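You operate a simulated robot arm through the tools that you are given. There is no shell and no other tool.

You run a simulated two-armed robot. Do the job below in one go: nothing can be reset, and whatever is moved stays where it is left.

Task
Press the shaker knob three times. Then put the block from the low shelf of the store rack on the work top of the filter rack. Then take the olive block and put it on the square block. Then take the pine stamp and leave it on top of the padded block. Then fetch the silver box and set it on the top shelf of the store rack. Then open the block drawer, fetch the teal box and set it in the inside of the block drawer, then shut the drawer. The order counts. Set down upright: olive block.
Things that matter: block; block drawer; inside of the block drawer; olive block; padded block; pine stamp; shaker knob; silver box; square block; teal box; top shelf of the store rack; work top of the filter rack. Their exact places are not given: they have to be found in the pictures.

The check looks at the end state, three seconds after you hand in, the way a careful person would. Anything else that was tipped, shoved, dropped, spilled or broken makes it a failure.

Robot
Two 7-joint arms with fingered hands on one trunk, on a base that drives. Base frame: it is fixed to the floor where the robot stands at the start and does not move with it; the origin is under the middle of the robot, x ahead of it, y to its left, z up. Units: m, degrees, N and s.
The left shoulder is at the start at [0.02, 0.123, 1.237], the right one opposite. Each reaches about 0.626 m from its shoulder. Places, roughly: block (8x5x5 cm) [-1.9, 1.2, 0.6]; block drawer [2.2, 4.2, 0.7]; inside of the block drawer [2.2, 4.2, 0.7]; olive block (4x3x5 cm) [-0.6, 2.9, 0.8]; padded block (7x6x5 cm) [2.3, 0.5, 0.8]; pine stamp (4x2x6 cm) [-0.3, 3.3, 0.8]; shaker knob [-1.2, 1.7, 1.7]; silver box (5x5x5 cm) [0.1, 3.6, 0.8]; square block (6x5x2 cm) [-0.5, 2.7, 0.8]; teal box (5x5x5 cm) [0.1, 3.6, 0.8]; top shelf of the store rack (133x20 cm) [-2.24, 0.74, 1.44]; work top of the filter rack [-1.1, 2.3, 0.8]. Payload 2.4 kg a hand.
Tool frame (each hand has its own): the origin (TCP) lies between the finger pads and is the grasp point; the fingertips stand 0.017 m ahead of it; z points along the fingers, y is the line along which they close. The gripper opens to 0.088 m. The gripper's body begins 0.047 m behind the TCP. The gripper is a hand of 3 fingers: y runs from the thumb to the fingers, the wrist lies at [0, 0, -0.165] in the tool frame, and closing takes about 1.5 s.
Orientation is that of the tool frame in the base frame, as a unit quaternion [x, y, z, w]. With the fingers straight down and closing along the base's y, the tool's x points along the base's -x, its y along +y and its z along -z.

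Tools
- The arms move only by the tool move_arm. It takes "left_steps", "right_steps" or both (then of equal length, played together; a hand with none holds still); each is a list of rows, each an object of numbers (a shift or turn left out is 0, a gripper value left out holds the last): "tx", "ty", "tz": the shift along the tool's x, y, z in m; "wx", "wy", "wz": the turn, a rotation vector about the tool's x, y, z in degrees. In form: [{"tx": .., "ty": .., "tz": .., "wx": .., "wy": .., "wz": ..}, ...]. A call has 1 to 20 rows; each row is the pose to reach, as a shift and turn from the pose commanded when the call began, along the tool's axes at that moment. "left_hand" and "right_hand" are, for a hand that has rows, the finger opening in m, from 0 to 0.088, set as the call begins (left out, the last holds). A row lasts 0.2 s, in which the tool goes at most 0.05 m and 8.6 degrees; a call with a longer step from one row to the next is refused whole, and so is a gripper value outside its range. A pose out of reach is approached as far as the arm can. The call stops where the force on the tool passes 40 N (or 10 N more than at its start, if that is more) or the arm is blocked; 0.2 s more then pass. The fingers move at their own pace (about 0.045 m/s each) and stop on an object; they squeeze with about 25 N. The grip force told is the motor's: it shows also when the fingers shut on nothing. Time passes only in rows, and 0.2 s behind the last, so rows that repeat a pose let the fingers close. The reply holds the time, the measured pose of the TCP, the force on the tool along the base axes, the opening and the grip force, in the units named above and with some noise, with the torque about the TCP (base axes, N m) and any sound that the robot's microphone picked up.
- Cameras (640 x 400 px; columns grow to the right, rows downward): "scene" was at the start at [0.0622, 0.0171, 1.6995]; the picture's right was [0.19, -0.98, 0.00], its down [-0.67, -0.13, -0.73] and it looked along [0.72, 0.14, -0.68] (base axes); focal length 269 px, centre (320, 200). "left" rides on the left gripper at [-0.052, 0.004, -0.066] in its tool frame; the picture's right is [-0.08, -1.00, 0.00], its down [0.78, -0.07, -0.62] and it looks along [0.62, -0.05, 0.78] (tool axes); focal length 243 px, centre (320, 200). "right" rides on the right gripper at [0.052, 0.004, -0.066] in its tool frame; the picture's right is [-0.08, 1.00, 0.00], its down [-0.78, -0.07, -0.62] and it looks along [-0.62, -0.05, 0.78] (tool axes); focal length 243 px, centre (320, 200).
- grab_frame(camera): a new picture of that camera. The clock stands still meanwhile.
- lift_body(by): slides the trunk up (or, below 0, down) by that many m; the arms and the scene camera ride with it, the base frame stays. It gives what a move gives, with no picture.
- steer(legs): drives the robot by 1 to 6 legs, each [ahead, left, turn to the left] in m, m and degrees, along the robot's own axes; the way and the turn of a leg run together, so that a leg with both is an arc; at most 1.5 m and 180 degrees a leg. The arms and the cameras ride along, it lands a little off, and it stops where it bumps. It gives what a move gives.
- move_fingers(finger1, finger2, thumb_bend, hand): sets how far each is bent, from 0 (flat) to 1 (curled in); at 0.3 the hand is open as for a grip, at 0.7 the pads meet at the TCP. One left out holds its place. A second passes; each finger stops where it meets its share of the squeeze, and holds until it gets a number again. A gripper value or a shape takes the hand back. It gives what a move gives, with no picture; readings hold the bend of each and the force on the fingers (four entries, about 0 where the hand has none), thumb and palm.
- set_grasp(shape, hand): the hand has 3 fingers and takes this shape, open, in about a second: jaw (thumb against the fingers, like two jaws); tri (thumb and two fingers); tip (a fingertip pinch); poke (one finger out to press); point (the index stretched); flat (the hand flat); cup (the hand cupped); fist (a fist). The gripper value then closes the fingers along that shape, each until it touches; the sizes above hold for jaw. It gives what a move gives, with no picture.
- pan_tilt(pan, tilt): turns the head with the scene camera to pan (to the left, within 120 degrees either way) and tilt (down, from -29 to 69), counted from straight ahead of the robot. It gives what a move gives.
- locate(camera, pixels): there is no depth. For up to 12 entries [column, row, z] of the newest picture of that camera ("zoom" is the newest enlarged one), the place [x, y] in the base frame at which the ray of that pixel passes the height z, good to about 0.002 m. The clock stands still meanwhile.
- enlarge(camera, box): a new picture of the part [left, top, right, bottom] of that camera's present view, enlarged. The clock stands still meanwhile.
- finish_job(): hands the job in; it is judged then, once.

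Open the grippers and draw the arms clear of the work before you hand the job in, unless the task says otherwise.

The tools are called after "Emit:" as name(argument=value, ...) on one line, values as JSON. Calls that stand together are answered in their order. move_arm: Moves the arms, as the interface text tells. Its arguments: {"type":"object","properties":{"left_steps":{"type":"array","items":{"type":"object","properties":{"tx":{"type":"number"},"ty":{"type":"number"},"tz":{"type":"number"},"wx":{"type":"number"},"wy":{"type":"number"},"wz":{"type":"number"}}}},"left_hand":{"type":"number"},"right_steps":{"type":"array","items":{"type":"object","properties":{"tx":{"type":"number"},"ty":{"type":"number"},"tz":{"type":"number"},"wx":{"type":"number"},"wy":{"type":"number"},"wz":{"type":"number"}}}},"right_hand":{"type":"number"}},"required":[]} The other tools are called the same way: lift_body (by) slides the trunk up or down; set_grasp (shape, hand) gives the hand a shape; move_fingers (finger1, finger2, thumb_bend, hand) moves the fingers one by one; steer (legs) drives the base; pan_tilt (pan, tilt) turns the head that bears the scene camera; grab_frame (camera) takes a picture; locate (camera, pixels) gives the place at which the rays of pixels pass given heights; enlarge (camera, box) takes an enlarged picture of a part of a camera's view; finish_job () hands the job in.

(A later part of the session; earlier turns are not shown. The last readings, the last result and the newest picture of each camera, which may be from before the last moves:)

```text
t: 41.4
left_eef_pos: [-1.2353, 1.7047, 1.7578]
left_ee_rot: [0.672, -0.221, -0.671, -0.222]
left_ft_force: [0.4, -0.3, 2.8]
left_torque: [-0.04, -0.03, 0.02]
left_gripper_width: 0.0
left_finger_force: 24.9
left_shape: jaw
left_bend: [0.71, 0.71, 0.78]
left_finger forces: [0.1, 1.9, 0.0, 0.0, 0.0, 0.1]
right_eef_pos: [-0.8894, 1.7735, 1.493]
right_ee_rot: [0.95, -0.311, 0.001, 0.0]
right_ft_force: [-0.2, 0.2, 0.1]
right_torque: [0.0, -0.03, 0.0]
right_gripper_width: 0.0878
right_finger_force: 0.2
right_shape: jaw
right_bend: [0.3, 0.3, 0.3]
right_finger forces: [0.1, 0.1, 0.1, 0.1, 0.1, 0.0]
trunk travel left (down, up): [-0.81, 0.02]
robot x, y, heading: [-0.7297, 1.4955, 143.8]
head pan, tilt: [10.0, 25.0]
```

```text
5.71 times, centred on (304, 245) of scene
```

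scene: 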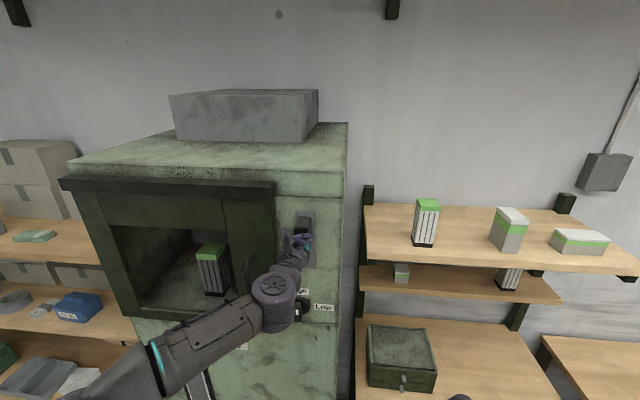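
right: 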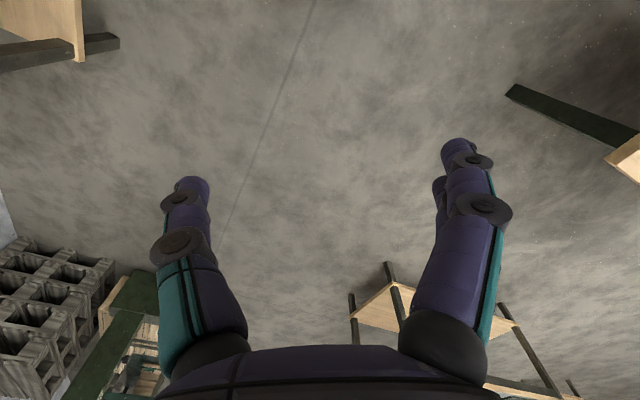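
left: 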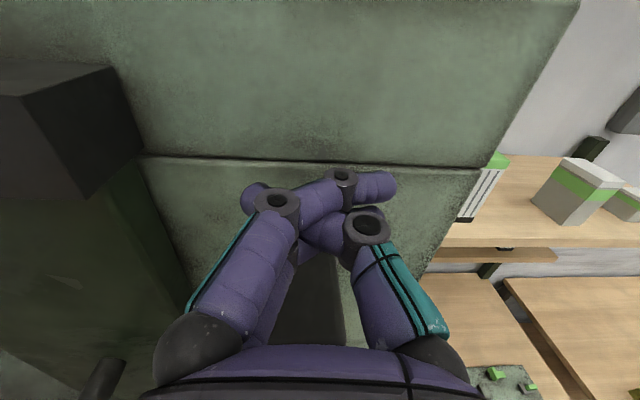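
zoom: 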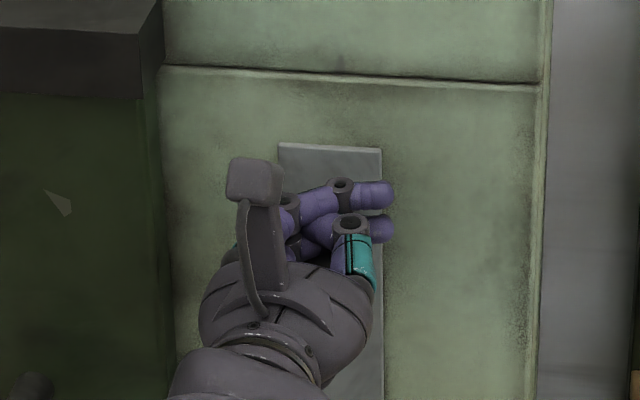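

There is now a light 2.8 N contact force from below. I press 40 mm further down.

Emit:
move_arm(left_steps=[{"tx": 0.01}, {"tx": 0.02}, {"tx": 0.03}, {"tx": 0.04}])

Emit:
enlarge(camera="scene", box=[254, 210, 354, 280])

```text
t: 42.4
left_eef_pos: [-1.2349, 1.7037, 1.7186]
left_ee_rot: [-0.672, 0.22, 0.672, 0.221]
left_ft_force: [-2.3, -0.6, 4.7]
left_torque: [-0.14, -0.06, -0.07]
left_gripper_width: 0.0003
left_finger_force: 25.0
left_shape: jaw
left_bend: [0.71, 0.71, 0.78]
left_finger forces: [0.0, 4.0, 0.0, 0.0, 0.1, 0.0]
right_eef_pos: [-0.8899, 1.7736, 1.4942]
right_ee_rot: [0.95, -0.312, 0.001, 0.0]
right_ft_force: [0.2, 0.5, -0.5]
right_torque: [0.06, 0.02, -0.01]
right_gripper_width: 0.0882
right_finger_force: 0.0
right_shape: jaw
right_bend: [0.3, 0.3, 0.3]
right_finger forces: [0.1, 0.0, 0.0, 0.0, 0.0, 0.0]
trunk travel left (down, up): [-0.81, 0.02]
robot x, y, heading: [-0.7258, 1.4916, 143.6]
head pan, tilt: [10.0, 25.0]
```

```text
5.71 times, centred on (304, 245) of scene
```

zoom: 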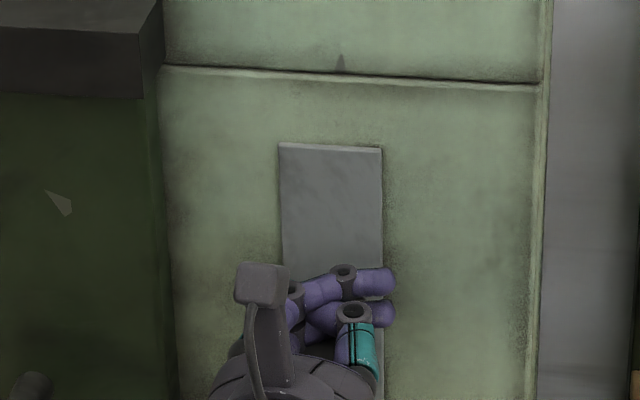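

The knob slides down along its plate with a spring (4.7 N). I keep pressing to the end of its travel.

Emit:
move_arm(left_steps=[{"tx": 0.01}, {"tx": 0.02}, {"tx": 0.03}, {"tx": 0.04}, {"tx": 0.05}])

Emit:
enlarge(camera="scene", box=[254, 220, 354, 290])

```text
t: 43.1
left_eef_pos: [-1.2361, 1.7033, 1.7023]
left_ee_rot: [-0.664, 0.216, 0.68, 0.222]
left_ft_force: [1.7, 0.5, 15.7]
left_torque: [-0.36, -0.21, 0.03]
left_gripper_width: 0.0
left_finger_force: 24.9
left_shape: jaw
left_bend: [0.71, 0.71, 0.78]
left_finger forces: [0.1, 13.7, 0.0, 0.0, 0.0, 0.1]
right_eef_pos: [-0.8883, 1.7748, 1.4941]
right_ee_rot: [0.95, -0.313, 0.0, 0.0]
right_ft_force: [0.5, -0.6, 0.1]
right_torque: [-0.02, -0.03, 0.03]
right_gripper_width: 0.0879
right_finger_force: 0.0
right_shape: jaw
right_bend: [0.3, 0.3, 0.3]
right_finger forces: [0.1, 0.0, 0.0, 0.1, 0.0, 0.1]
trunk travel left (down, up): [-0.81, 0.02]
robot x, y, heading: [-0.7256, 1.4905, 143.5]
head pan, tilt: [10.0, 25.0]
stopped in row 3 (left hand): the force on the tool passed its limit at 50 N (the readings are from after the stop); the commanded pose is now the measured one
```

```text
5.71 times, centred on (304, 255) of scene
```

zoom: 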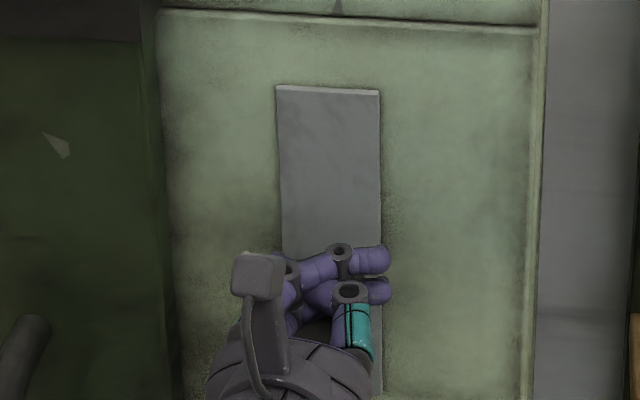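

It hit the bottom stop (50 N at TCP z≈1.70): press one. I move up 0.1 m and check whether the knob springs back.

Emit:
move_arm(left_steps=[{"tx": -0.02}, {"tx": -0.04}, {"tx": -0.06}, {"tx": -0.08}, {"tx": -0.1}, {"tx": -0.1}])

Emit:
enlarge(camera="scene", box=[254, 210, 354, 290])

Emit:
grab_frame(camera="left")

```text
t: 44.5
left_eef_pos: [-1.2342, 1.7031, 1.7988]
left_ee_rot: [-0.666, 0.217, 0.678, 0.222]
left_ft_force: [0.1, 1.2, -0.8]
left_torque: [-0.05, -0.02, 0.0]
left_gripper_width: 0.0
left_finger_force: 24.6
left_shape: jaw
left_bend: [0.71, 0.71, 0.78]
left_finger forces: [0.0, 0.0, 0.1, 0.0, 0.1, 0.0]
right_eef_pos: [-0.8889, 1.7747, 1.4933]
right_ee_rot: [0.95, -0.311, 0.0, 0.0]
right_ft_force: [0.0, -0.5, 0.2]
right_torque: [0.02, 0.02, -0.01]
right_gripper_width: 0.0877
right_finger_force: 0.0
right_shape: jaw
right_bend: [0.3, 0.3, 0.3]
right_finger forces: [0.0, 0.1, 0.1, 0.0, 0.0, 0.0]
trunk travel left (down, up): [-0.81, 0.02]
robot x, y, heading: [-0.7273, 1.4953, 143.9]
head pan, tilt: [10.0, 25.0]
```

```text
5.00 times, centred on (304, 250) of scene
```

zoom: 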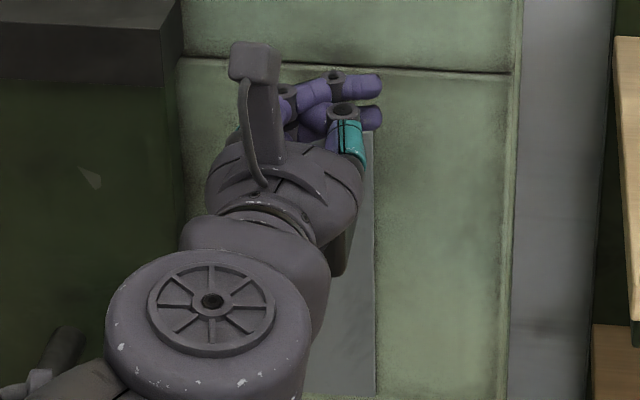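

```text
taken
```

left: 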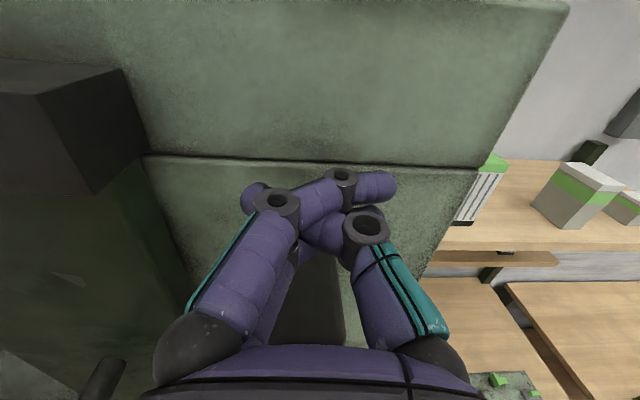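

The knob sprang back to the top. Second press: down again until the bottom stop.

Emit:
move_arm(left_steps=[{"tx": 0.02}, {"tx": 0.04}, {"tx": 0.06}, {"tx": 0.08}, {"tx": 0.09}, {"tx": 0.1}, {"tx": 0.11}, {"tx": 0.12}])

Emit:
enlarge(camera="scene", box=[254, 210, 354, 290])

Emit:
move_arm(left_steps=[{"tx": -0.02}, {"tx": -0.04}, {"tx": -0.06}, {"tx": -0.08}, {"tx": -0.1}, {"tx": -0.1}])

Emit:
enlarge(camera="scene", box=[254, 210, 354, 290])

```text
t: 46.1
left_eef_pos: [-1.2344, 1.7032, 1.7022]
left_ee_rot: [-0.659, 0.212, 0.687, 0.222]
left_ft_force: [1.9, 1.6, 15.9]
left_torque: [-0.38, -0.23, 0.06]
left_gripper_width: 0.0
left_finger_force: 25.2
left_shape: jaw
left_bend: [0.71, 0.71, 0.78]
left_finger forces: [0.1, 14.3, 0.0, 0.0, 0.0, 0.1]
right_eef_pos: [-0.8886, 1.774, 1.4945]
right_ee_rot: [0.95, -0.313, 0.0, 0.0]
right_ft_force: [0.2, 0.2, -0.3]
right_torque: [0.0, 0.0, 0.0]
right_gripper_width: 0.088
right_finger_force: 0.0
right_shape: jaw
right_bend: [0.3, 0.3, 0.3]
right_finger forces: [0.0, 0.0, 0.0, 0.0, 0.1, 0.0]
trunk travel left (down, up): [-0.81, 0.02]
robot x, y, heading: [-0.7295, 1.4971, 143.6]
head pan, tilt: [10.0, 25.0]
stopped in row 7 (left hand): the force on the tool passed its limit at 48 N (the readings are from after the stop); the commanded pose is now the measured one
```

```text
5.00 times, centred on (304, 250) of scene
```

zoom: 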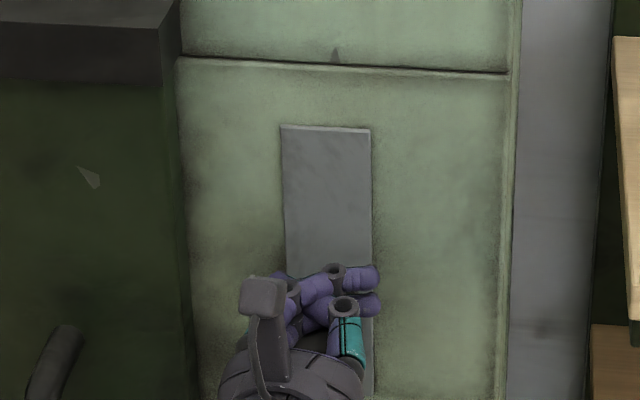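

```text
t: 47.5
left_eef_pos: [-1.2321, 1.6983, 1.8004]
left_ee_rot: [-0.661, 0.214, 0.684, 0.222]
left_ft_force: [-0.1, -0.6, -0.2]
left_torque: [0.01, -0.01, 0.03]
left_gripper_width: 0.0
left_finger_force: 25.2
left_shape: jaw
left_bend: [0.71, 0.71, 0.78]
left_finger forces: [0.0, 0.0, 0.0, 0.0, 0.0, 0.0]
right_eef_pos: [-0.8896, 1.775, 1.495]
right_ee_rot: [0.95, -0.313, 0.0, 0.0]
right_ft_force: [-0.2, 0.2, 0.7]
right_torque: [0.01, 0.0, 0.0]
right_gripper_width: 0.0881
right_finger_force: 0.1
right_shape: jaw
right_bend: [0.3, 0.3, 0.3]
right_finger forces: [0.1, 0.1, 0.1, 0.0, 0.0, 0.0]
trunk travel left (down, up): [-0.81, 0.02]
robot x, y, heading: [-0.728, 1.4918, 143.8]
head pan, tilt: [10.0, 25.0]
```

```text
5.00 times, centred on (304, 250) of scene
```

zoom: 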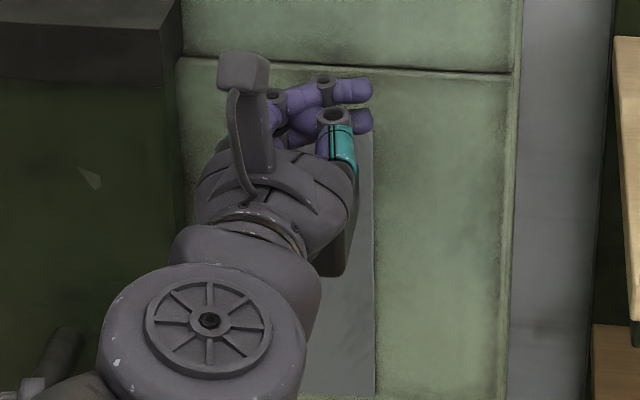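

The knob is back up after press two. Third press, with a 4 mm correction to the right.

Emit:
move_arm(left_steps=[{"tx": 0.02, "ty": -0.004, "tz": 0.004}, {"tx": 0.04, "ty": -0.004, "tz": 0.004}, {"tx": 0.06, "ty": -0.004, "tz": 0.004}, {"tx": 0.08, "ty": -0.004, "tz": 0.004}, {"tx": 0.09, "ty": -0.004, "tz": 0.004}, {"tx": 0.1, "ty": -0.004, "tz": 0.004}, {"tx": 0.11, "ty": -0.004, "tz": 0.004}, {"tx": 0.12, "ty": -0.004, "tz": 0.004}])

Emit:
enlarge(camera="scene", box=[254, 210, 354, 290])

Emit:
move_arm(left_steps=[{"tx": -0.02}, {"tx": -0.04}, {"tx": -0.06}, {"tx": -0.08}, {"tx": -0.1}, {"tx": -0.1}])

Emit:
move_arm(left_steps=[{"tz": -0.03}, {"tz": -0.06}, {"tz": -0.09}, {"tz": -0.11}])

Emit:
grab_frame(camera="scene")

```text
t: 49.1
left_eef_pos: [-1.2361, 1.7066, 1.7026]
left_ee_rot: [-0.652, 0.208, 0.694, 0.223]
left_ft_force: [3.2, -2.6, 15.0]
left_torque: [-0.52, -0.28, 0.06]
left_gripper_width: 0.0
left_finger_force: 24.8
left_shape: jaw
left_bend: [0.71, 0.71, 0.78]
left_finger forces: [0.0, 15.4, 0.0, 0.0, 0.0, 0.1]
right_eef_pos: [-0.8887, 1.7738, 1.4932]
right_ee_rot: [0.95, -0.312, -0.001, 0.0]
right_ft_force: [-0.2, 0.1, 0.4]
right_torque: [0.0, -0.03, -0.02]
right_gripper_width: 0.0879
right_finger_force: 0.1
right_shape: jaw
right_bend: [0.3, 0.3, 0.3]
right_finger forces: [0.0, 0.1, 0.0, 0.1, 0.0, 0.0]
trunk travel left (down, up): [-0.81, 0.02]
robot x, y, heading: [-0.7283, 1.4902, 143.7]
head pan, tilt: [10.0, 25.0]
stopped in row 8 (left hand): the force on the tool passed its limit at 49 N (the readings are from after the stop); the commanded pose is now the measured one
```

```text
5.00 times, centred on (304, 250) of scene
```

zoom: 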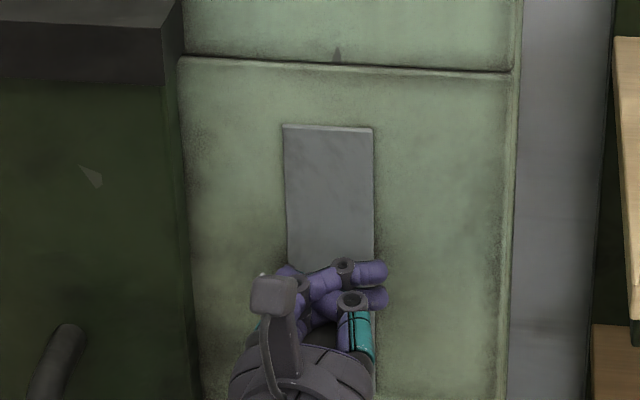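

```text
t: 50.5
left_eef_pos: [-1.233, 1.7039, 1.7997]
left_ee_rot: [-0.654, 0.21, 0.691, 0.223]
left_ft_force: [-0.1, 0.5, -0.7]
left_torque: [-0.04, 0.01, 0.01]
left_gripper_width: 0.0
left_finger_force: 25.1
left_shape: jaw
left_bend: [0.71, 0.71, 0.78]
left_finger forces: [0.1, 0.1, 0.1, 0.1, 0.0, 0.0]
right_eef_pos: [-0.8895, 1.7738, 1.4938]
right_ee_rot: [0.95, -0.313, 0.0, 0.0]
right_ft_force: [0.3, -0.4, 0.4]
right_torque: [0.0, 0.0, 0.0]
right_gripper_width: 0.088
right_finger_force: 0.0
right_shape: jaw
right_bend: [0.3, 0.3, 0.3]
right_finger forces: [0.0, 0.0, 0.1, 0.0, 0.0, 0.0]
trunk travel left (down, up): [-0.81, 0.02]
robot x, y, heading: [-0.7295, 1.4908, 143.7]
head pan, tilt: [10.0, 25.0]
```

```text
t: 51.5
left_eef_pos: [-1.1423, 1.6393, 1.7936]
left_ee_rot: [-0.654, 0.21, 0.692, 0.223]
left_ft_force: [-1.4, -0.5, 0.2]
left_torque: [-0.03, 0.01, 0.02]
left_gripper_width: 0.0
left_finger_force: 25.4
left_shape: jaw
left_bend: [0.71, 0.71, 0.78]
left_finger forces: [0.0, 0.0, 0.0, 0.0, 0.1, 0.0]
right_eef_pos: [-0.8892, 1.7735, 1.4943]
right_ee_rot: [0.95, -0.312, 0.0, 0.0]
right_ft_force: [-0.6, -0.8, 0.5]
right_torque: [0.03, 0.02, 0.0]
right_gripper_width: 0.0878
right_finger_force: 0.0
right_shape: jaw
right_bend: [0.3, 0.3, 0.3]
right_finger forces: [0.1, 0.0, 0.0, 0.1, 0.0, 0.0]
trunk travel left (down, up): [-0.81, 0.02]
robot x, y, heading: [-0.7282, 1.4905, 143.4]
head pan, tilt: [10.0, 25.0]
```

```text
taken
```

scene: 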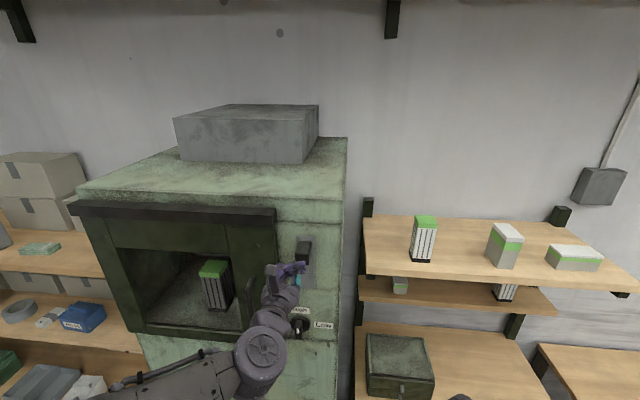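

Three full presses are done and the knob is back at the top. I back away and slide left toward the store rack, bringing the left hand back to point down.

Emit:
steer(legs=[[-0.3, 0, 0], [0, 0.8, 0]])

Emit:
move_arm(left_hand=0.088, left_steps=[{"wy": 8, "tx": 0.02, "tz": -0.01}, {"wy": 16, "tx": 0.04, "tz": -0.02}, {"wy": 24, "tx": 0.06, "tz": -0.03}, {"wy": 32, "tx": 0.08, "tz": -0.04}, {"wy": 40, "tx": 0.1, "tz": -0.05}, {"wy": 48, "tx": 0.12, "tz": -0.06}, {"wy": 56, "tx": 0.14, "tz": -0.07}, {"wy": 64, "tx": 0.16, "tz": -0.08}, {"wy": 72, "tx": 0.18, "tz": -0.09}, {"wy": 80, "tx": 0.2, "tz": -0.1}, {"wy": 88, "tx": 0.22, "tz": -0.11}, {"wy": 90, "tx": 0.24, "tz": -0.12}, {"wy": 90, "tx": 0.26, "tz": -0.12}, {"wy": 90, "tx": 0.28, "tz": -0.12}, {"wy": 90, "tx": 0.3, "tz": -0.12}])

Emit:
pan_tilt(pan=0, tilt=40)

Emit:
grab_frame(camera="scene")

```text
t: 57.5
left_eef_pos: [-1.3778, 0.8075, 1.7931]
left_ee_rot: [-0.654, 0.21, 0.692, 0.222]
left_ft_force: [0.3, -0.4, 0.6]
left_torque: [0.01, 0.0, 0.01]
left_gripper_width: 0.0
left_finger_force: 25.2
left_shape: jaw
left_bend: [0.71, 0.71, 0.78]
left_finger forces: [0.1, 0.1, 0.0, 0.0, 0.1, 0.0]
right_eef_pos: [-1.1243, 0.9419, 1.4947]
right_ee_rot: [0.951, -0.31, 0.0, 0.0]
right_ft_force: [-0.6, -0.4, -0.2]
right_torque: [-0.04, 0.0, -0.02]
right_gripper_width: 0.088
right_finger_force: 0.0
right_shape: jaw
right_bend: [0.3, 0.3, 0.3]
right_finger forces: [0.0, 0.1, 0.0, 0.1, 0.0, 0.1]
trunk travel left (down, up): [-0.81, 0.02]
robot x, y, heading: [-0.961, 0.6612, 143.7]
head pan, tilt: [10.0, 25.0]
```

```text
t: 60.7
left_eef_pos: [-1.2935, 0.7473, 1.4854]
left_ee_rot: [0.952, -0.305, -0.026, -0.01]
left_ft_force: [0.3, -0.2, 0.6]
left_torque: [-0.01, -0.03, 0.01]
left_gripper_width: 0.0879
left_finger_force: 0.0
left_shape: jaw
left_bend: [0.3, 0.3, 0.3]
left_finger forces: [0.0, 0.0, 0.0, 0.0, 0.0, 0.1]
right_eef_pos: [-1.1244, 0.9419, 1.4942]
right_ee_rot: [0.951, -0.31, 0.0, -0.001]
right_ft_force: [1.2, 0.8, 0.0]
right_torque: [0.01, 0.04, -0.02]
right_gripper_width: 0.0879
right_finger_force: 0.1
right_shape: jaw
right_bend: [0.3, 0.3, 0.3]
right_finger forces: [0.0, 0.0, 0.0, 0.0, 0.1, 0.0]
trunk travel left (down, up): [-0.81, 0.02]
robot x, y, heading: [-0.9612, 0.6614, 144.0]
head pan, tilt: [10.0, 25.0]
```

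```text
t: 61.5
left_eef_pos: [-1.2939, 0.7468, 1.4869]
left_ee_rot: [0.952, -0.305, -0.027, -0.009]
left_ft_force: [-0.5, 1.1, 0.6]
left_torque: [0.02, -0.02, -0.01]
left_gripper_width: 0.088
left_finger_force: 0.0
left_shape: jaw
left_bend: [0.3, 0.3, 0.3]
left_finger forces: [0.1, 0.1, 0.1, 0.1, 0.0, 0.2]
right_eef_pos: [-1.1248, 0.9425, 1.4957]
right_ee_rot: [0.951, -0.31, 0.001, -0.001]
right_ft_force: [0.3, 0.5, 0.0]
right_torque: [0.04, -0.01, 0.03]
right_gripper_width: 0.0882
right_finger_force: 0.0
right_shape: jaw
right_bend: [0.3, 0.3, 0.3]
right_finger forces: [0.0, 0.0, 0.0, 0.0, 0.1, 0.0]
trunk travel left (down, up): [-0.81, 0.02]
robot x, y, heading: [-0.9654, 0.6579, 143.8]
head pan, tilt: [0.0, 40.0]
```

```text
taken
```

scene: 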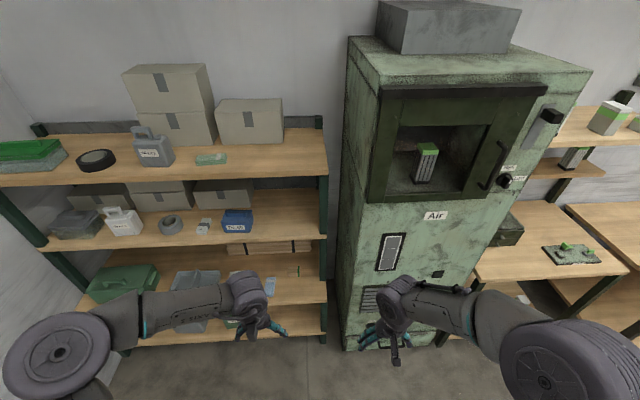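

The low shelf is hidden by the arm; I lower the trunk by 0.5 m and look again at that shelf.

Emit:
lift_body(by=-0.5)

Emit:
pan_tilt(pan=5, tilt=32)

Emit:
grab_frame(camera="scene")

```text
refused: -0.5 is not a number from -0.4 to 0.4
```

```text
t: 62.2
left_eef_pos: [-1.2926, 0.7462, 1.4854]
left_ee_rot: [0.952, -0.305, -0.026, -0.009]
left_ft_force: [0.6, 0.9, -0.3]
left_torque: [0.02, 0.01, 0.02]
left_gripper_width: 0.0878
left_finger_force: 0.1
left_shape: jaw
left_bend: [0.3, 0.3, 0.3]
left_finger forces: [0.1, 0.0, 0.0, 0.0, 0.1, 0.0]
right_eef_pos: [-1.1246, 0.9425, 1.4938]
right_ee_rot: [0.951, -0.31, 0.0, 0.0]
right_ft_force: [0.4, 0.2, 0.5]
right_torque: [-0.01, -0.01, 0.0]
right_gripper_width: 0.0883
right_finger_force: 0.0
right_shape: jaw
right_bend: [0.3, 0.3, 0.3]
right_finger forces: [0.0, 0.1, 0.1, 0.1, 0.0, 0.0]
trunk travel left (down, up): [-0.81, 0.02]
robot x, y, heading: [-0.9611, 0.6629, 144.0]
head pan, tilt: [5.0, 32.0]
```

```text
taken
```

scene: 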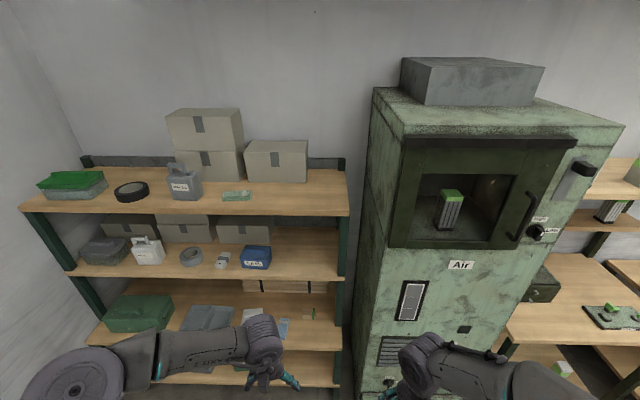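

The limit is 0.4 m per call; I lower by 0.4 m.

Emit:
lift_body(by=-0.4)

Emit:
pan_tilt(pan=5, tilt=32)

Emit:
grab_frame(camera="scene")

Emit:
grab_frame(camera="right")

```text
t: 66.0
left_eef_pos: [-1.2939, 0.7482, 1.0849]
left_ee_rot: [0.952, -0.305, -0.026, -0.01]
left_ft_force: [0.2, 0.5, 1.1]
left_torque: [-0.02, 0.0, 0.02]
left_gripper_width: 0.0882
left_finger_force: 0.1
left_shape: jaw
left_bend: [0.3, 0.3, 0.3]
left_finger forces: [0.0, 0.0, 0.0, 0.0, 0.0, 0.0]
right_eef_pos: [-1.1243, 0.9413, 1.095]
right_ee_rot: [0.951, -0.31, 0.0, 0.0]
right_ft_force: [-0.5, 0.1, 0.3]
right_torque: [-0.01, -0.02, 0.03]
right_gripper_width: 0.0879
right_finger_force: 0.1
right_shape: jaw
right_bend: [0.3, 0.3, 0.3]
right_finger forces: [0.0, 0.0, 0.0, 0.0, 0.0, 0.0]
trunk travel left (down, up): [-0.41, 0.42]
robot x, y, heading: [-0.9649, 0.6621, 144.1]
head pan, tilt: [5.0, 32.0]
```

```text
t: 66.6
left_eef_pos: [-1.2938, 0.748, 1.0857]
left_ee_rot: [0.952, -0.305, -0.026, -0.01]
left_ft_force: [1.5, -0.5, 0.2]
left_torque: [0.02, -0.02, 0.01]
left_gripper_width: 0.0881
left_finger_force: 0.0
left_shape: jaw
left_bend: [0.3, 0.3, 0.3]
left_finger forces: [0.0, 0.0, 0.1, 0.1, 0.0, 0.1]
right_eef_pos: [-1.1242, 0.9418, 1.0933]
right_ee_rot: [0.951, -0.31, -0.001, 0.0]
right_ft_force: [0.1, 0.5, -0.2]
right_torque: [0.0, 0.03, 0.03]
right_gripper_width: 0.0881
right_finger_force: 0.1
right_shape: jaw
right_bend: [0.3, 0.3, 0.3]
right_finger forces: [0.0, 0.0, 0.1, 0.0, 0.1, 0.0]
trunk travel left (down, up): [-0.41, 0.42]
robot x, y, heading: [-0.9635, 0.6572, 143.9]
head pan, tilt: [5.0, 32.0]
```

```text
taken
```

scene: 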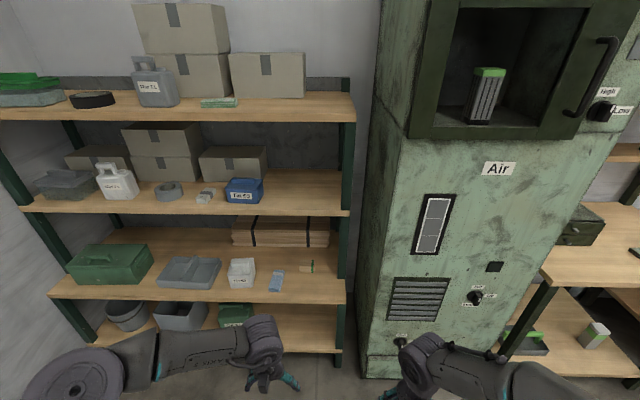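

```text
taken
```

right: 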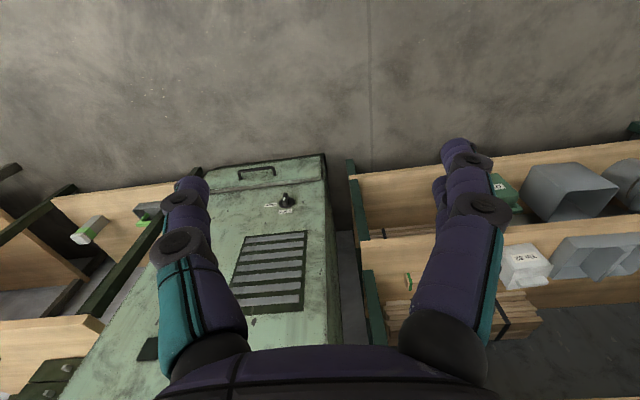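

On the third shelf there are a grey tray, a white tin (241,272), a blue-grey piece (277,280) and a small piece (308,267). I enlarge that region.

Emit:
enlarge(camera="scene", box=[220, 245, 340, 305])

Emit:
locate(camera="scene", pixels=[[277, 285, 0.6], [277, 285, 0.65], [308, 267, 0.6], [241, 280, 0.6], [50, 297, 0.6], [345, 292, 0.6], [340, 355, 0.2], [348, 210, 1.0], [355, 120, 1.44]])

```text
5.33 times, centred on (280, 275) of scene
```

zoom: 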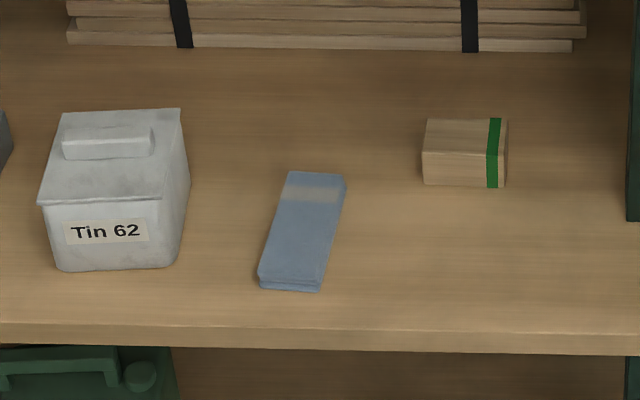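

```text
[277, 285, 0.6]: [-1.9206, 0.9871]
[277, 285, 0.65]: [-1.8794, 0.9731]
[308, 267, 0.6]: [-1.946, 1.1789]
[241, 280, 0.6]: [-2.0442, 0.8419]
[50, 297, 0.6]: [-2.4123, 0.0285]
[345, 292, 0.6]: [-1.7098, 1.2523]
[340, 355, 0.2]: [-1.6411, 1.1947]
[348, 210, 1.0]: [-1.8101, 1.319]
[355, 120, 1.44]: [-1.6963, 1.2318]
```

The wooden block with the green stripe (zoom (465,152), scene (308,267)) at about (-1.95,1.18) is the block; the blue piece is something else. I move closer and lower so I can view it with the right-hand camera.

Emit:
steer(legs=[[0.3, 0.3, 0]])

Emit:
pan_tilt(pan=-10, tilt=45)

Emit:
grab_frame(camera="scene")

Emit:
enlarge(camera="scene", box=[250, 170, 450, 290])

```text
t: 69.2
left_eef_pos: [-1.7134, 0.6804, 1.0849]
left_ee_rot: [0.952, -0.304, -0.026, -0.01]
left_ft_force: [0.0, -0.5, 0.0]
left_torque: [0.01, 0.03, 0.03]
left_gripper_width: 0.0882
left_finger_force: 0.1
left_shape: jaw
left_bend: [0.3, 0.3, 0.3]
left_finger forces: [0.1, 0.0, 0.0, 0.1, 0.1, 0.0]
right_eef_pos: [-1.5441, 0.8757, 1.0942]
right_ee_rot: [0.951, -0.31, 0.0, 0.0]
right_ft_force: [-0.5, 0.0, -0.7]
right_torque: [0.02, -0.01, 0.01]
right_gripper_width: 0.0878
right_finger_force: 0.0
right_shape: jaw
right_bend: [0.3, 0.3, 0.3]
right_finger forces: [0.1, 0.1, 0.0, 0.0, 0.0, 0.0]
trunk travel left (down, up): [-0.41, 0.42]
robot x, y, heading: [-1.3831, 0.5943, 143.9]
head pan, tilt: [5.0, 32.0]
```

```text
t: 70.0
left_eef_pos: [-1.7141, 0.6803, 1.0856]
left_ee_rot: [0.952, -0.304, -0.027, -0.01]
left_ft_force: [0.1, -0.2, 0.6]
left_torque: [0.01, 0.03, 0.03]
left_gripper_width: 0.088
left_finger_force: 0.1
left_shape: jaw
left_bend: [0.3, 0.3, 0.3]
left_finger forces: [0.0, 0.0, 0.0, 0.1, 0.0, 0.1]
right_eef_pos: [-1.5449, 0.8749, 1.094]
right_ee_rot: [0.951, -0.31, 0.0, -0.001]
right_ft_force: [-0.4, 0.3, 0.2]
right_torque: [0.01, -0.02, -0.03]
right_gripper_width: 0.0877
right_finger_force: 0.1
right_shape: jaw
right_bend: [0.3, 0.3, 0.3]
right_finger forces: [0.0, 0.2, 0.0, 0.1, 0.1, 0.0]
trunk travel left (down, up): [-0.41, 0.42]
robot x, y, heading: [-1.3804, 0.594, 143.8]
head pan, tilt: [-10.0, 45.0]
```

```text
taken
```

scene: 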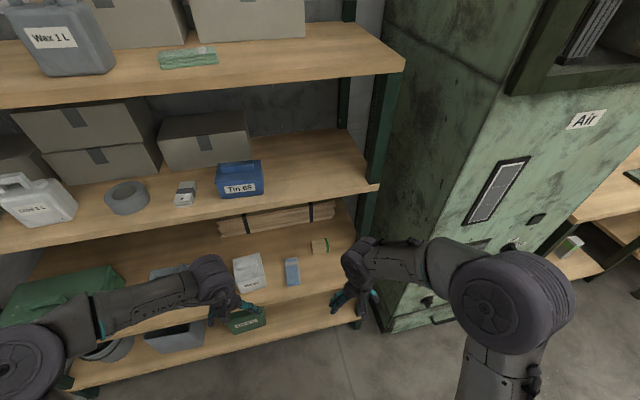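

```text
3.20 times, centred on (350, 230) of scene
```

zoom: 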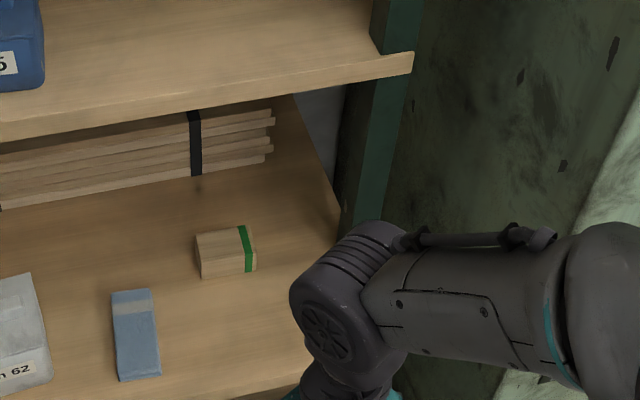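

The block is in view at zoom (228,252). I locate its base corners and shelf edges at trial heights.

Emit:
locate(camera="zoom", pixels=[[202, 279, 0.6], [256, 272, 0.6], [202, 279, 0.62], [256, 272, 0.62], [195, 234, 0.65], [245, 226, 0.65], [413, 53, 1.05], [413, 53, 1.1], [120, 200, 0.6], [270, 178, 0.6], [118, 380, 0.6], [160, 375, 0.6]])

Emit:
locate(camera="scene", pixels=[[405, 62, 1.44], [378, 185, 1.05], [378, 185, 1.0], [360, 320, 0.2], [360, 320, 0.25], [225, 342, 0.2]])

```text
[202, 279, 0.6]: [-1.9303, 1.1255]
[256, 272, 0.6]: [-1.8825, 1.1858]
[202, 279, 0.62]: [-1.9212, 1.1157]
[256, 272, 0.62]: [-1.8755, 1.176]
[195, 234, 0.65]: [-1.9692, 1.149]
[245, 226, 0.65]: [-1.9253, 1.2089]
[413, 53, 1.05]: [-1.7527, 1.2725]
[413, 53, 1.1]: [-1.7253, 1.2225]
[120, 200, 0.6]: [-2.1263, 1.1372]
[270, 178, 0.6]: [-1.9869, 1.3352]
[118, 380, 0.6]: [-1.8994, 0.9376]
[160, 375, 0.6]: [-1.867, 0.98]
```

```text
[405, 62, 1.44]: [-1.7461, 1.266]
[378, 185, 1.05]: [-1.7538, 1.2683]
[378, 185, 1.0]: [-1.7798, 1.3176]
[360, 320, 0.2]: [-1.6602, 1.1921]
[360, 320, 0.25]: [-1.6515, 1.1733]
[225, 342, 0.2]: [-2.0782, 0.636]
```

The block's front bottom edge runs from (-1.930,1.126) to (-1.883,1.186) if the shelf is at 0.60; rack front at u≈-2.16. I lower the trunk to see the block and shelf height from a low hand camera.

Emit:
lift_body(by=-0.35)

Emit:
grab_frame(camera="right")

Emit:
grab_frame(camera="scene")

```text
t: 73.4
left_eef_pos: [-1.7136, 0.6804, 0.7363]
left_ee_rot: [0.952, -0.304, -0.027, -0.009]
left_ft_force: [-0.3, -0.2, 1.4]
left_torque: [0.0, -0.03, 0.03]
left_gripper_width: 0.0883
left_finger_force: 0.0
left_shape: jaw
left_bend: [0.3, 0.3, 0.3]
left_finger forces: [0.0, 0.0, 0.0, 0.0, 0.0, 0.0]
right_eef_pos: [-1.5446, 0.8746, 0.7433]
right_ee_rot: [0.951, -0.31, 0.0, -0.001]
right_ft_force: [-0.6, 0.2, -0.1]
right_torque: [-0.02, -0.04, 0.02]
right_gripper_width: 0.0879
right_finger_force: 0.2
right_shape: jaw
right_bend: [0.3, 0.3, 0.3]
right_finger forces: [0.0, 0.0, 0.0, 0.0, 0.0, 0.0]
trunk travel left (down, up): [-0.06, 0.77]
robot x, y, heading: [-1.3819, 0.5942, 144.0]
head pan, tilt: [-10.0, 45.0]
```

```text
taken
```

right: 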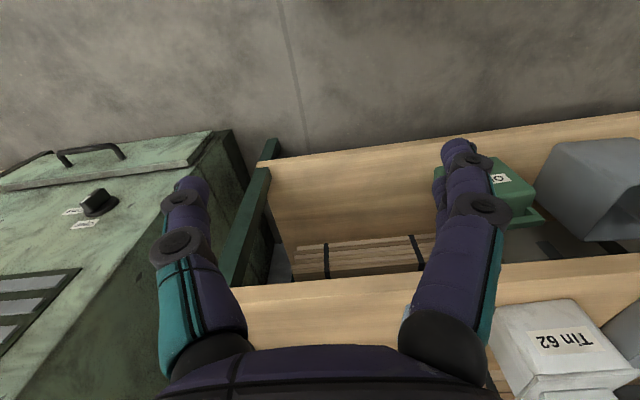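

```text
taken
```

scene: 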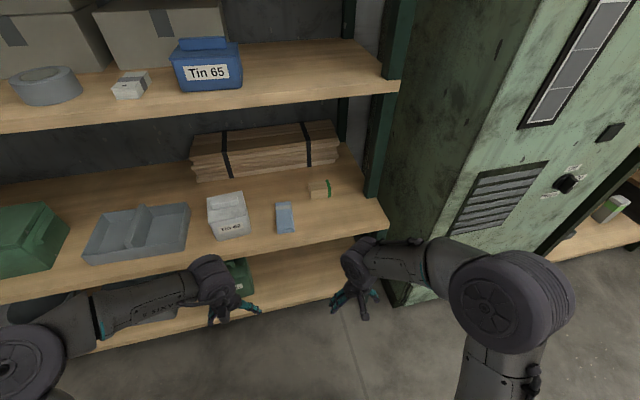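

Now the scene camera is lower (~1.3 m), giving a different ray angle. I enlarge the block at (318,189) and locate its base corners again for triangulating the shelf height.

Emit:
enlarge(camera="scene", box=[270, 160, 400, 240])

```text
4.92 times, centred on (335, 200) of scene
```

zoom: 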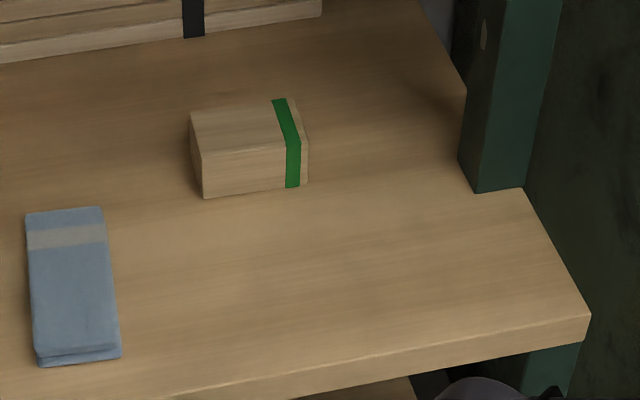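

Emit:
locate(camera="zoom", pixels=[[204, 198, 0.6], [309, 185, 0.6], [204, 198, 0.62], [309, 185, 0.62], [190, 113, 0.65], [295, 98, 0.65], [590, 314, 0.6], [590, 314, 0.62], [0, 62, 0.6], [320, 14, 0.6], [38, 366, 0.6], [475, 193, 0.6]])

```text
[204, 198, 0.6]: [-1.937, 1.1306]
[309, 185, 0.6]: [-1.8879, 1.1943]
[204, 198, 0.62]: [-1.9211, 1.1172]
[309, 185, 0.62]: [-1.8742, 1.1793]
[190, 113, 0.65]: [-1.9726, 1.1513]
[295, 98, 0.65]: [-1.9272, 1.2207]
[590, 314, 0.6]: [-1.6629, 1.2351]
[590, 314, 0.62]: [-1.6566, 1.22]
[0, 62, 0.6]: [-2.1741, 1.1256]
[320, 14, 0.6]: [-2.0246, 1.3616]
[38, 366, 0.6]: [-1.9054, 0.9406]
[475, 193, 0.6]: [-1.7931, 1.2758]
```

Both views agree at z≈0.62 for the shelf surface, so the block centre is about (-1.918,1.161,0.645). I check the height of the shelf above via its corner at (401,80).

Emit:
locate(camera="scene", pixels=[[401, 80, 1.0], [401, 80, 1.05], [400, 91, 1.0], [400, 91, 0.95], [0, 135, 1.0], [388, 228, 0.6], [372, 197, 0.62]])

Emit:
pan_tilt(pan=-10, tilt=20)

Emit:
grab_frame(camera="scene")

```text
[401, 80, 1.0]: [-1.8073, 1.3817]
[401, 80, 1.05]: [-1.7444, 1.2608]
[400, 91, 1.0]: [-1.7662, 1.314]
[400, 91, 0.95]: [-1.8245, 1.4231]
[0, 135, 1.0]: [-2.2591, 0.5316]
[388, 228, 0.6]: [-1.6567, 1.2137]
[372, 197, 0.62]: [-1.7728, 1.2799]
```

```text
t: 74.3
left_eef_pos: [-1.7136, 0.6815, 0.7372]
left_ee_rot: [0.952, -0.305, -0.027, -0.009]
left_ft_force: [-0.3, -0.1, 0.5]
left_torque: [0.0, 0.0, 0.02]
left_gripper_width: 0.0879
left_finger_force: 0.1
left_shape: jaw
left_bend: [0.3, 0.3, 0.3]
left_finger forces: [0.1, 0.0, 0.0, 0.0, 0.0, 0.1]
right_eef_pos: [-1.5454, 0.8753, 0.7445]
right_ee_rot: [0.951, -0.31, 0.0, 0.0]
right_ft_force: [-0.2, 0.4, 0.6]
right_torque: [-0.01, -0.01, -0.06]
right_gripper_width: 0.0879
right_finger_force: 0.0
right_shape: jaw
right_bend: [0.3, 0.3, 0.3]
right_finger forces: [0.1, 0.1, 0.0, 0.0, 0.0, 0.0]
trunk travel left (down, up): [-0.06, 0.77]
robot x, y, heading: [-1.3859, 0.5921, 144.0]
head pan, tilt: [-10.0, 20.0]
```

```text
taken
```

scene: 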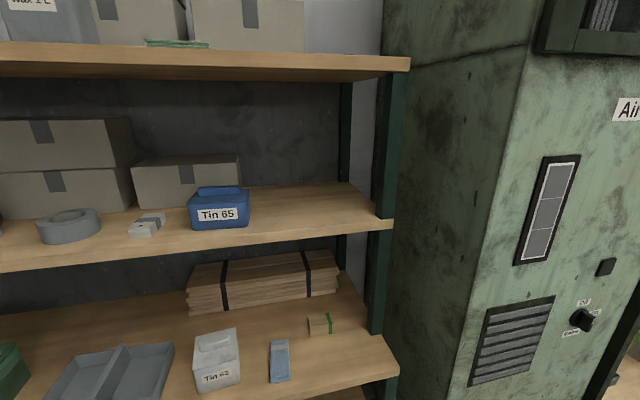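

The upper shelf's underside is near z≈1.0 with its edge further back than the low shelf's, so a top-down grasp closing front-to-back fits. I pull the left hand back out of the way and yaw the right hand by 90° in free space.

Emit:
move_arm(left_steps=[{"tx": 0.03, "ty": 0.02, "tz": -0.02}, {"tx": 0.06, "ty": 0.04, "tz": -0.04}, {"tx": 0.09, "ty": 0.06, "tz": -0.06}, {"tx": 0.12, "ty": 0.08, "tz": -0.08}, {"tx": 0.12, "ty": 0.08, "tz": -0.08}, {"tx": 0.12, "ty": 0.08, "tz": -0.08}, {"tx": 0.12, "ty": 0.08, "tz": -0.08}, {"tx": 0.12, "ty": 0.08, "tz": -0.08}, {"tx": 0.12, "ty": 0.08, "tz": -0.08}, {"tx": 0.12, "ty": 0.08, "tz": -0.08}, {"tx": 0.12, "ty": 0.08, "tz": -0.08}], right_steps=[{"wz": 8.2}, {"wz": 16.4}, {"wz": 24.6}, {"wz": 32.8}, {"wz": 41}, {"wz": 49.2}, {"wz": 57.4}, {"wz": 65.6}, {"wz": 73.8}, {"wz": 82}, {"wz": 89}])

Emit:
grab_frame(camera="right")

Emit:
pan_tilt(pan=-10, tilt=45)

Emit:
grab_frame(camera="scene")

```text
t: 76.7
left_eef_pos: [-1.6571, 0.5425, 0.8086]
left_ee_rot: [0.952, -0.305, -0.026, -0.009]
left_ft_force: [-0.3, 0.3, 0.3]
left_torque: [-0.01, 0.01, 0.02]
left_gripper_width: 0.0879
left_finger_force: 0.1
left_shape: jaw
left_bend: [0.3, 0.3, 0.3]
left_finger forces: [0.0, 0.0, 0.0, 0.1, 0.0, 0.1]
right_eef_pos: [-1.5441, 0.8754, 0.7444]
right_ee_rot: [-0.46, 0.888, 0.0, 0.0]
right_ft_force: [-0.3, -0.1, -0.1]
right_torque: [0.0, 0.01, 0.02]
right_gripper_width: 0.0879
right_finger_force: 0.0
right_shape: jaw
right_bend: [0.3, 0.3, 0.3]
right_finger forces: [0.0, 0.0, 0.0, 0.0, 0.0, 0.0]
trunk travel left (down, up): [-0.06, 0.77]
robot x, y, heading: [-1.3828, 0.5935, 144.0]
head pan, tilt: [-10.0, 20.0]
```

```text
taken
```

right: 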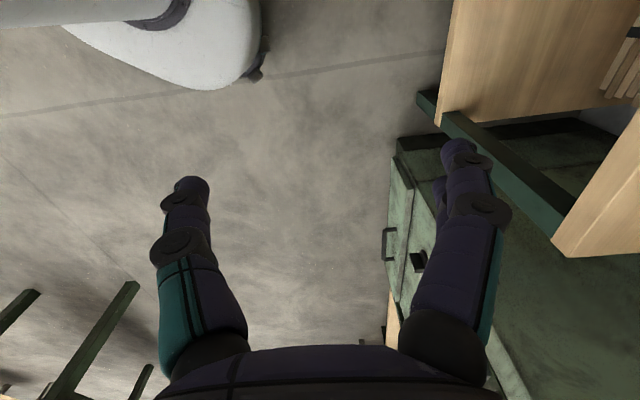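

```text
t: 77.6
left_eef_pos: [-1.6563, 0.5413, 0.8081]
left_ee_rot: [0.952, -0.304, -0.027, -0.009]
left_ft_force: [0.4, -0.1, -0.1]
left_torque: [-0.01, -0.01, -0.01]
left_gripper_width: 0.088
left_finger_force: 0.1
left_shape: jaw
left_bend: [0.3, 0.3, 0.3]
left_finger forces: [0.0, 0.1, 0.0, 0.1, 0.1, 0.0]
right_eef_pos: [-1.5441, 0.8757, 0.7436]
right_ee_rot: [-0.462, 0.887, 0.001, 0.0]
right_ft_force: [0.1, -0.2, -0.5]
right_torque: [-0.02, 0.01, -0.03]
right_gripper_width: 0.0879
right_finger_force: 0.1
right_shape: jaw
right_bend: [0.3, 0.3, 0.3]
right_finger forces: [0.0, 0.0, 0.0, 0.0, 0.0, 0.1]
trunk travel left (down, up): [-0.06, 0.77]
robot x, y, heading: [-1.3816, 0.592, 144.0]
head pan, tilt: [-10.0, 45.0]
```

```text
taken
```

scene: 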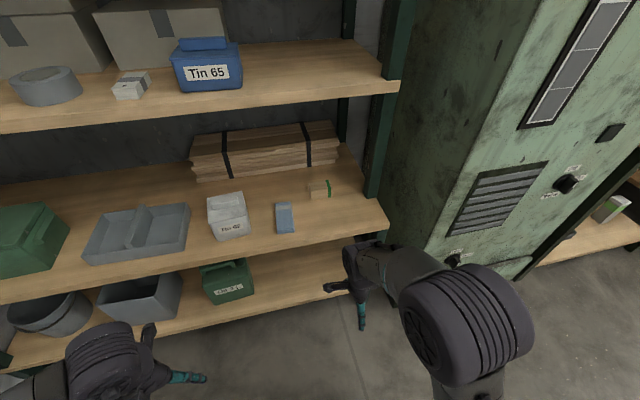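

The yaw worked and hand is in line with the block (v≈-0.226). I lower the trunk 3 cm and drive 0.32 m ahead, so the hand comes to the shelf's front, above block height.

Emit:
lift_body(by=-0.03)

Emit:
steer(legs=[[0.3, 0, -1]])

Emit:
grab_frame(camera="right")

Emit:
grab_frame(camera="scene")

```text
t: 78.3
left_eef_pos: [-1.6566, 0.5413, 0.7785]
left_ee_rot: [0.952, -0.304, -0.026, -0.009]
left_ft_force: [-0.5, -0.7, 0.1]
left_torque: [-0.02, 0.01, -0.01]
left_gripper_width: 0.0879
left_finger_force: 0.0
left_shape: jaw
left_bend: [0.3, 0.3, 0.3]
left_finger forces: [0.0, 0.0, 0.1, 0.1, 0.0, 0.0]
right_eef_pos: [-1.544, 0.875, 0.7133]
right_ee_rot: [-0.461, 0.888, 0.0, 0.0]
right_ft_force: [-0.4, 0.6, -0.5]
right_torque: [0.01, 0.01, 0.0]
right_gripper_width: 0.088
right_finger_force: 0.0
right_shape: jaw
right_bend: [0.3, 0.3, 0.3]
right_finger forces: [0.1, 0.1, 0.0, 0.0, 0.1, 0.0]
trunk travel left (down, up): [-0.03, 0.8]
robot x, y, heading: [-1.3823, 0.5913, 143.8]
head pan, tilt: [-10.0, 45.0]
```

```text
t: 80.3
left_eef_pos: [-1.8978, 0.7223, 0.7777]
left_ee_rot: [0.95, -0.31, -0.026, -0.01]
left_ft_force: [0.2, 0.8, -0.2]
left_torque: [0.0, 0.01, -0.03]
left_gripper_width: 0.0879
left_finger_force: 0.1
left_shape: jaw
left_bend: [0.3, 0.3, 0.3]
left_finger forces: [0.1, 0.0, 0.1, 0.0, 0.0, 0.0]
right_eef_pos: [-1.7812, 1.0543, 0.7142]
right_ee_rot: [-0.455, 0.891, 0.0, 0.0]
right_ft_force: [0.5, 0.1, -1.1]
right_torque: [0.03, 0.01, 0.0]
right_gripper_width: 0.0879
right_finger_force: 0.0
right_shape: jaw
right_bend: [0.3, 0.3, 0.3]
right_finger forces: [0.1, 0.0, 0.1, 0.0, 0.1, 0.0]
trunk travel left (down, up): [-0.03, 0.8]
robot x, y, heading: [-1.6222, 0.7706, 143.4]
head pan, tilt: [-10.0, 45.0]
```

```text
taken
```

right: 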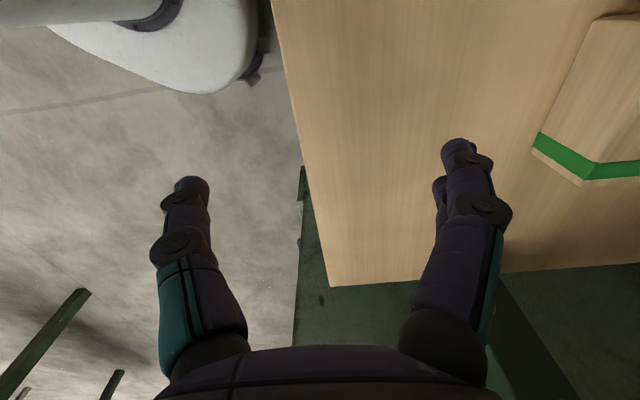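

```text
taken
```

scene: 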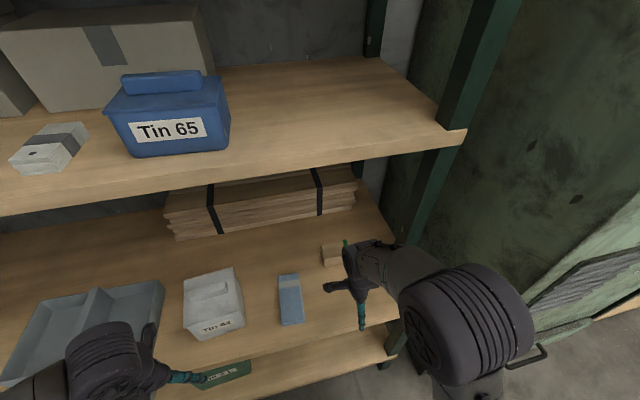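

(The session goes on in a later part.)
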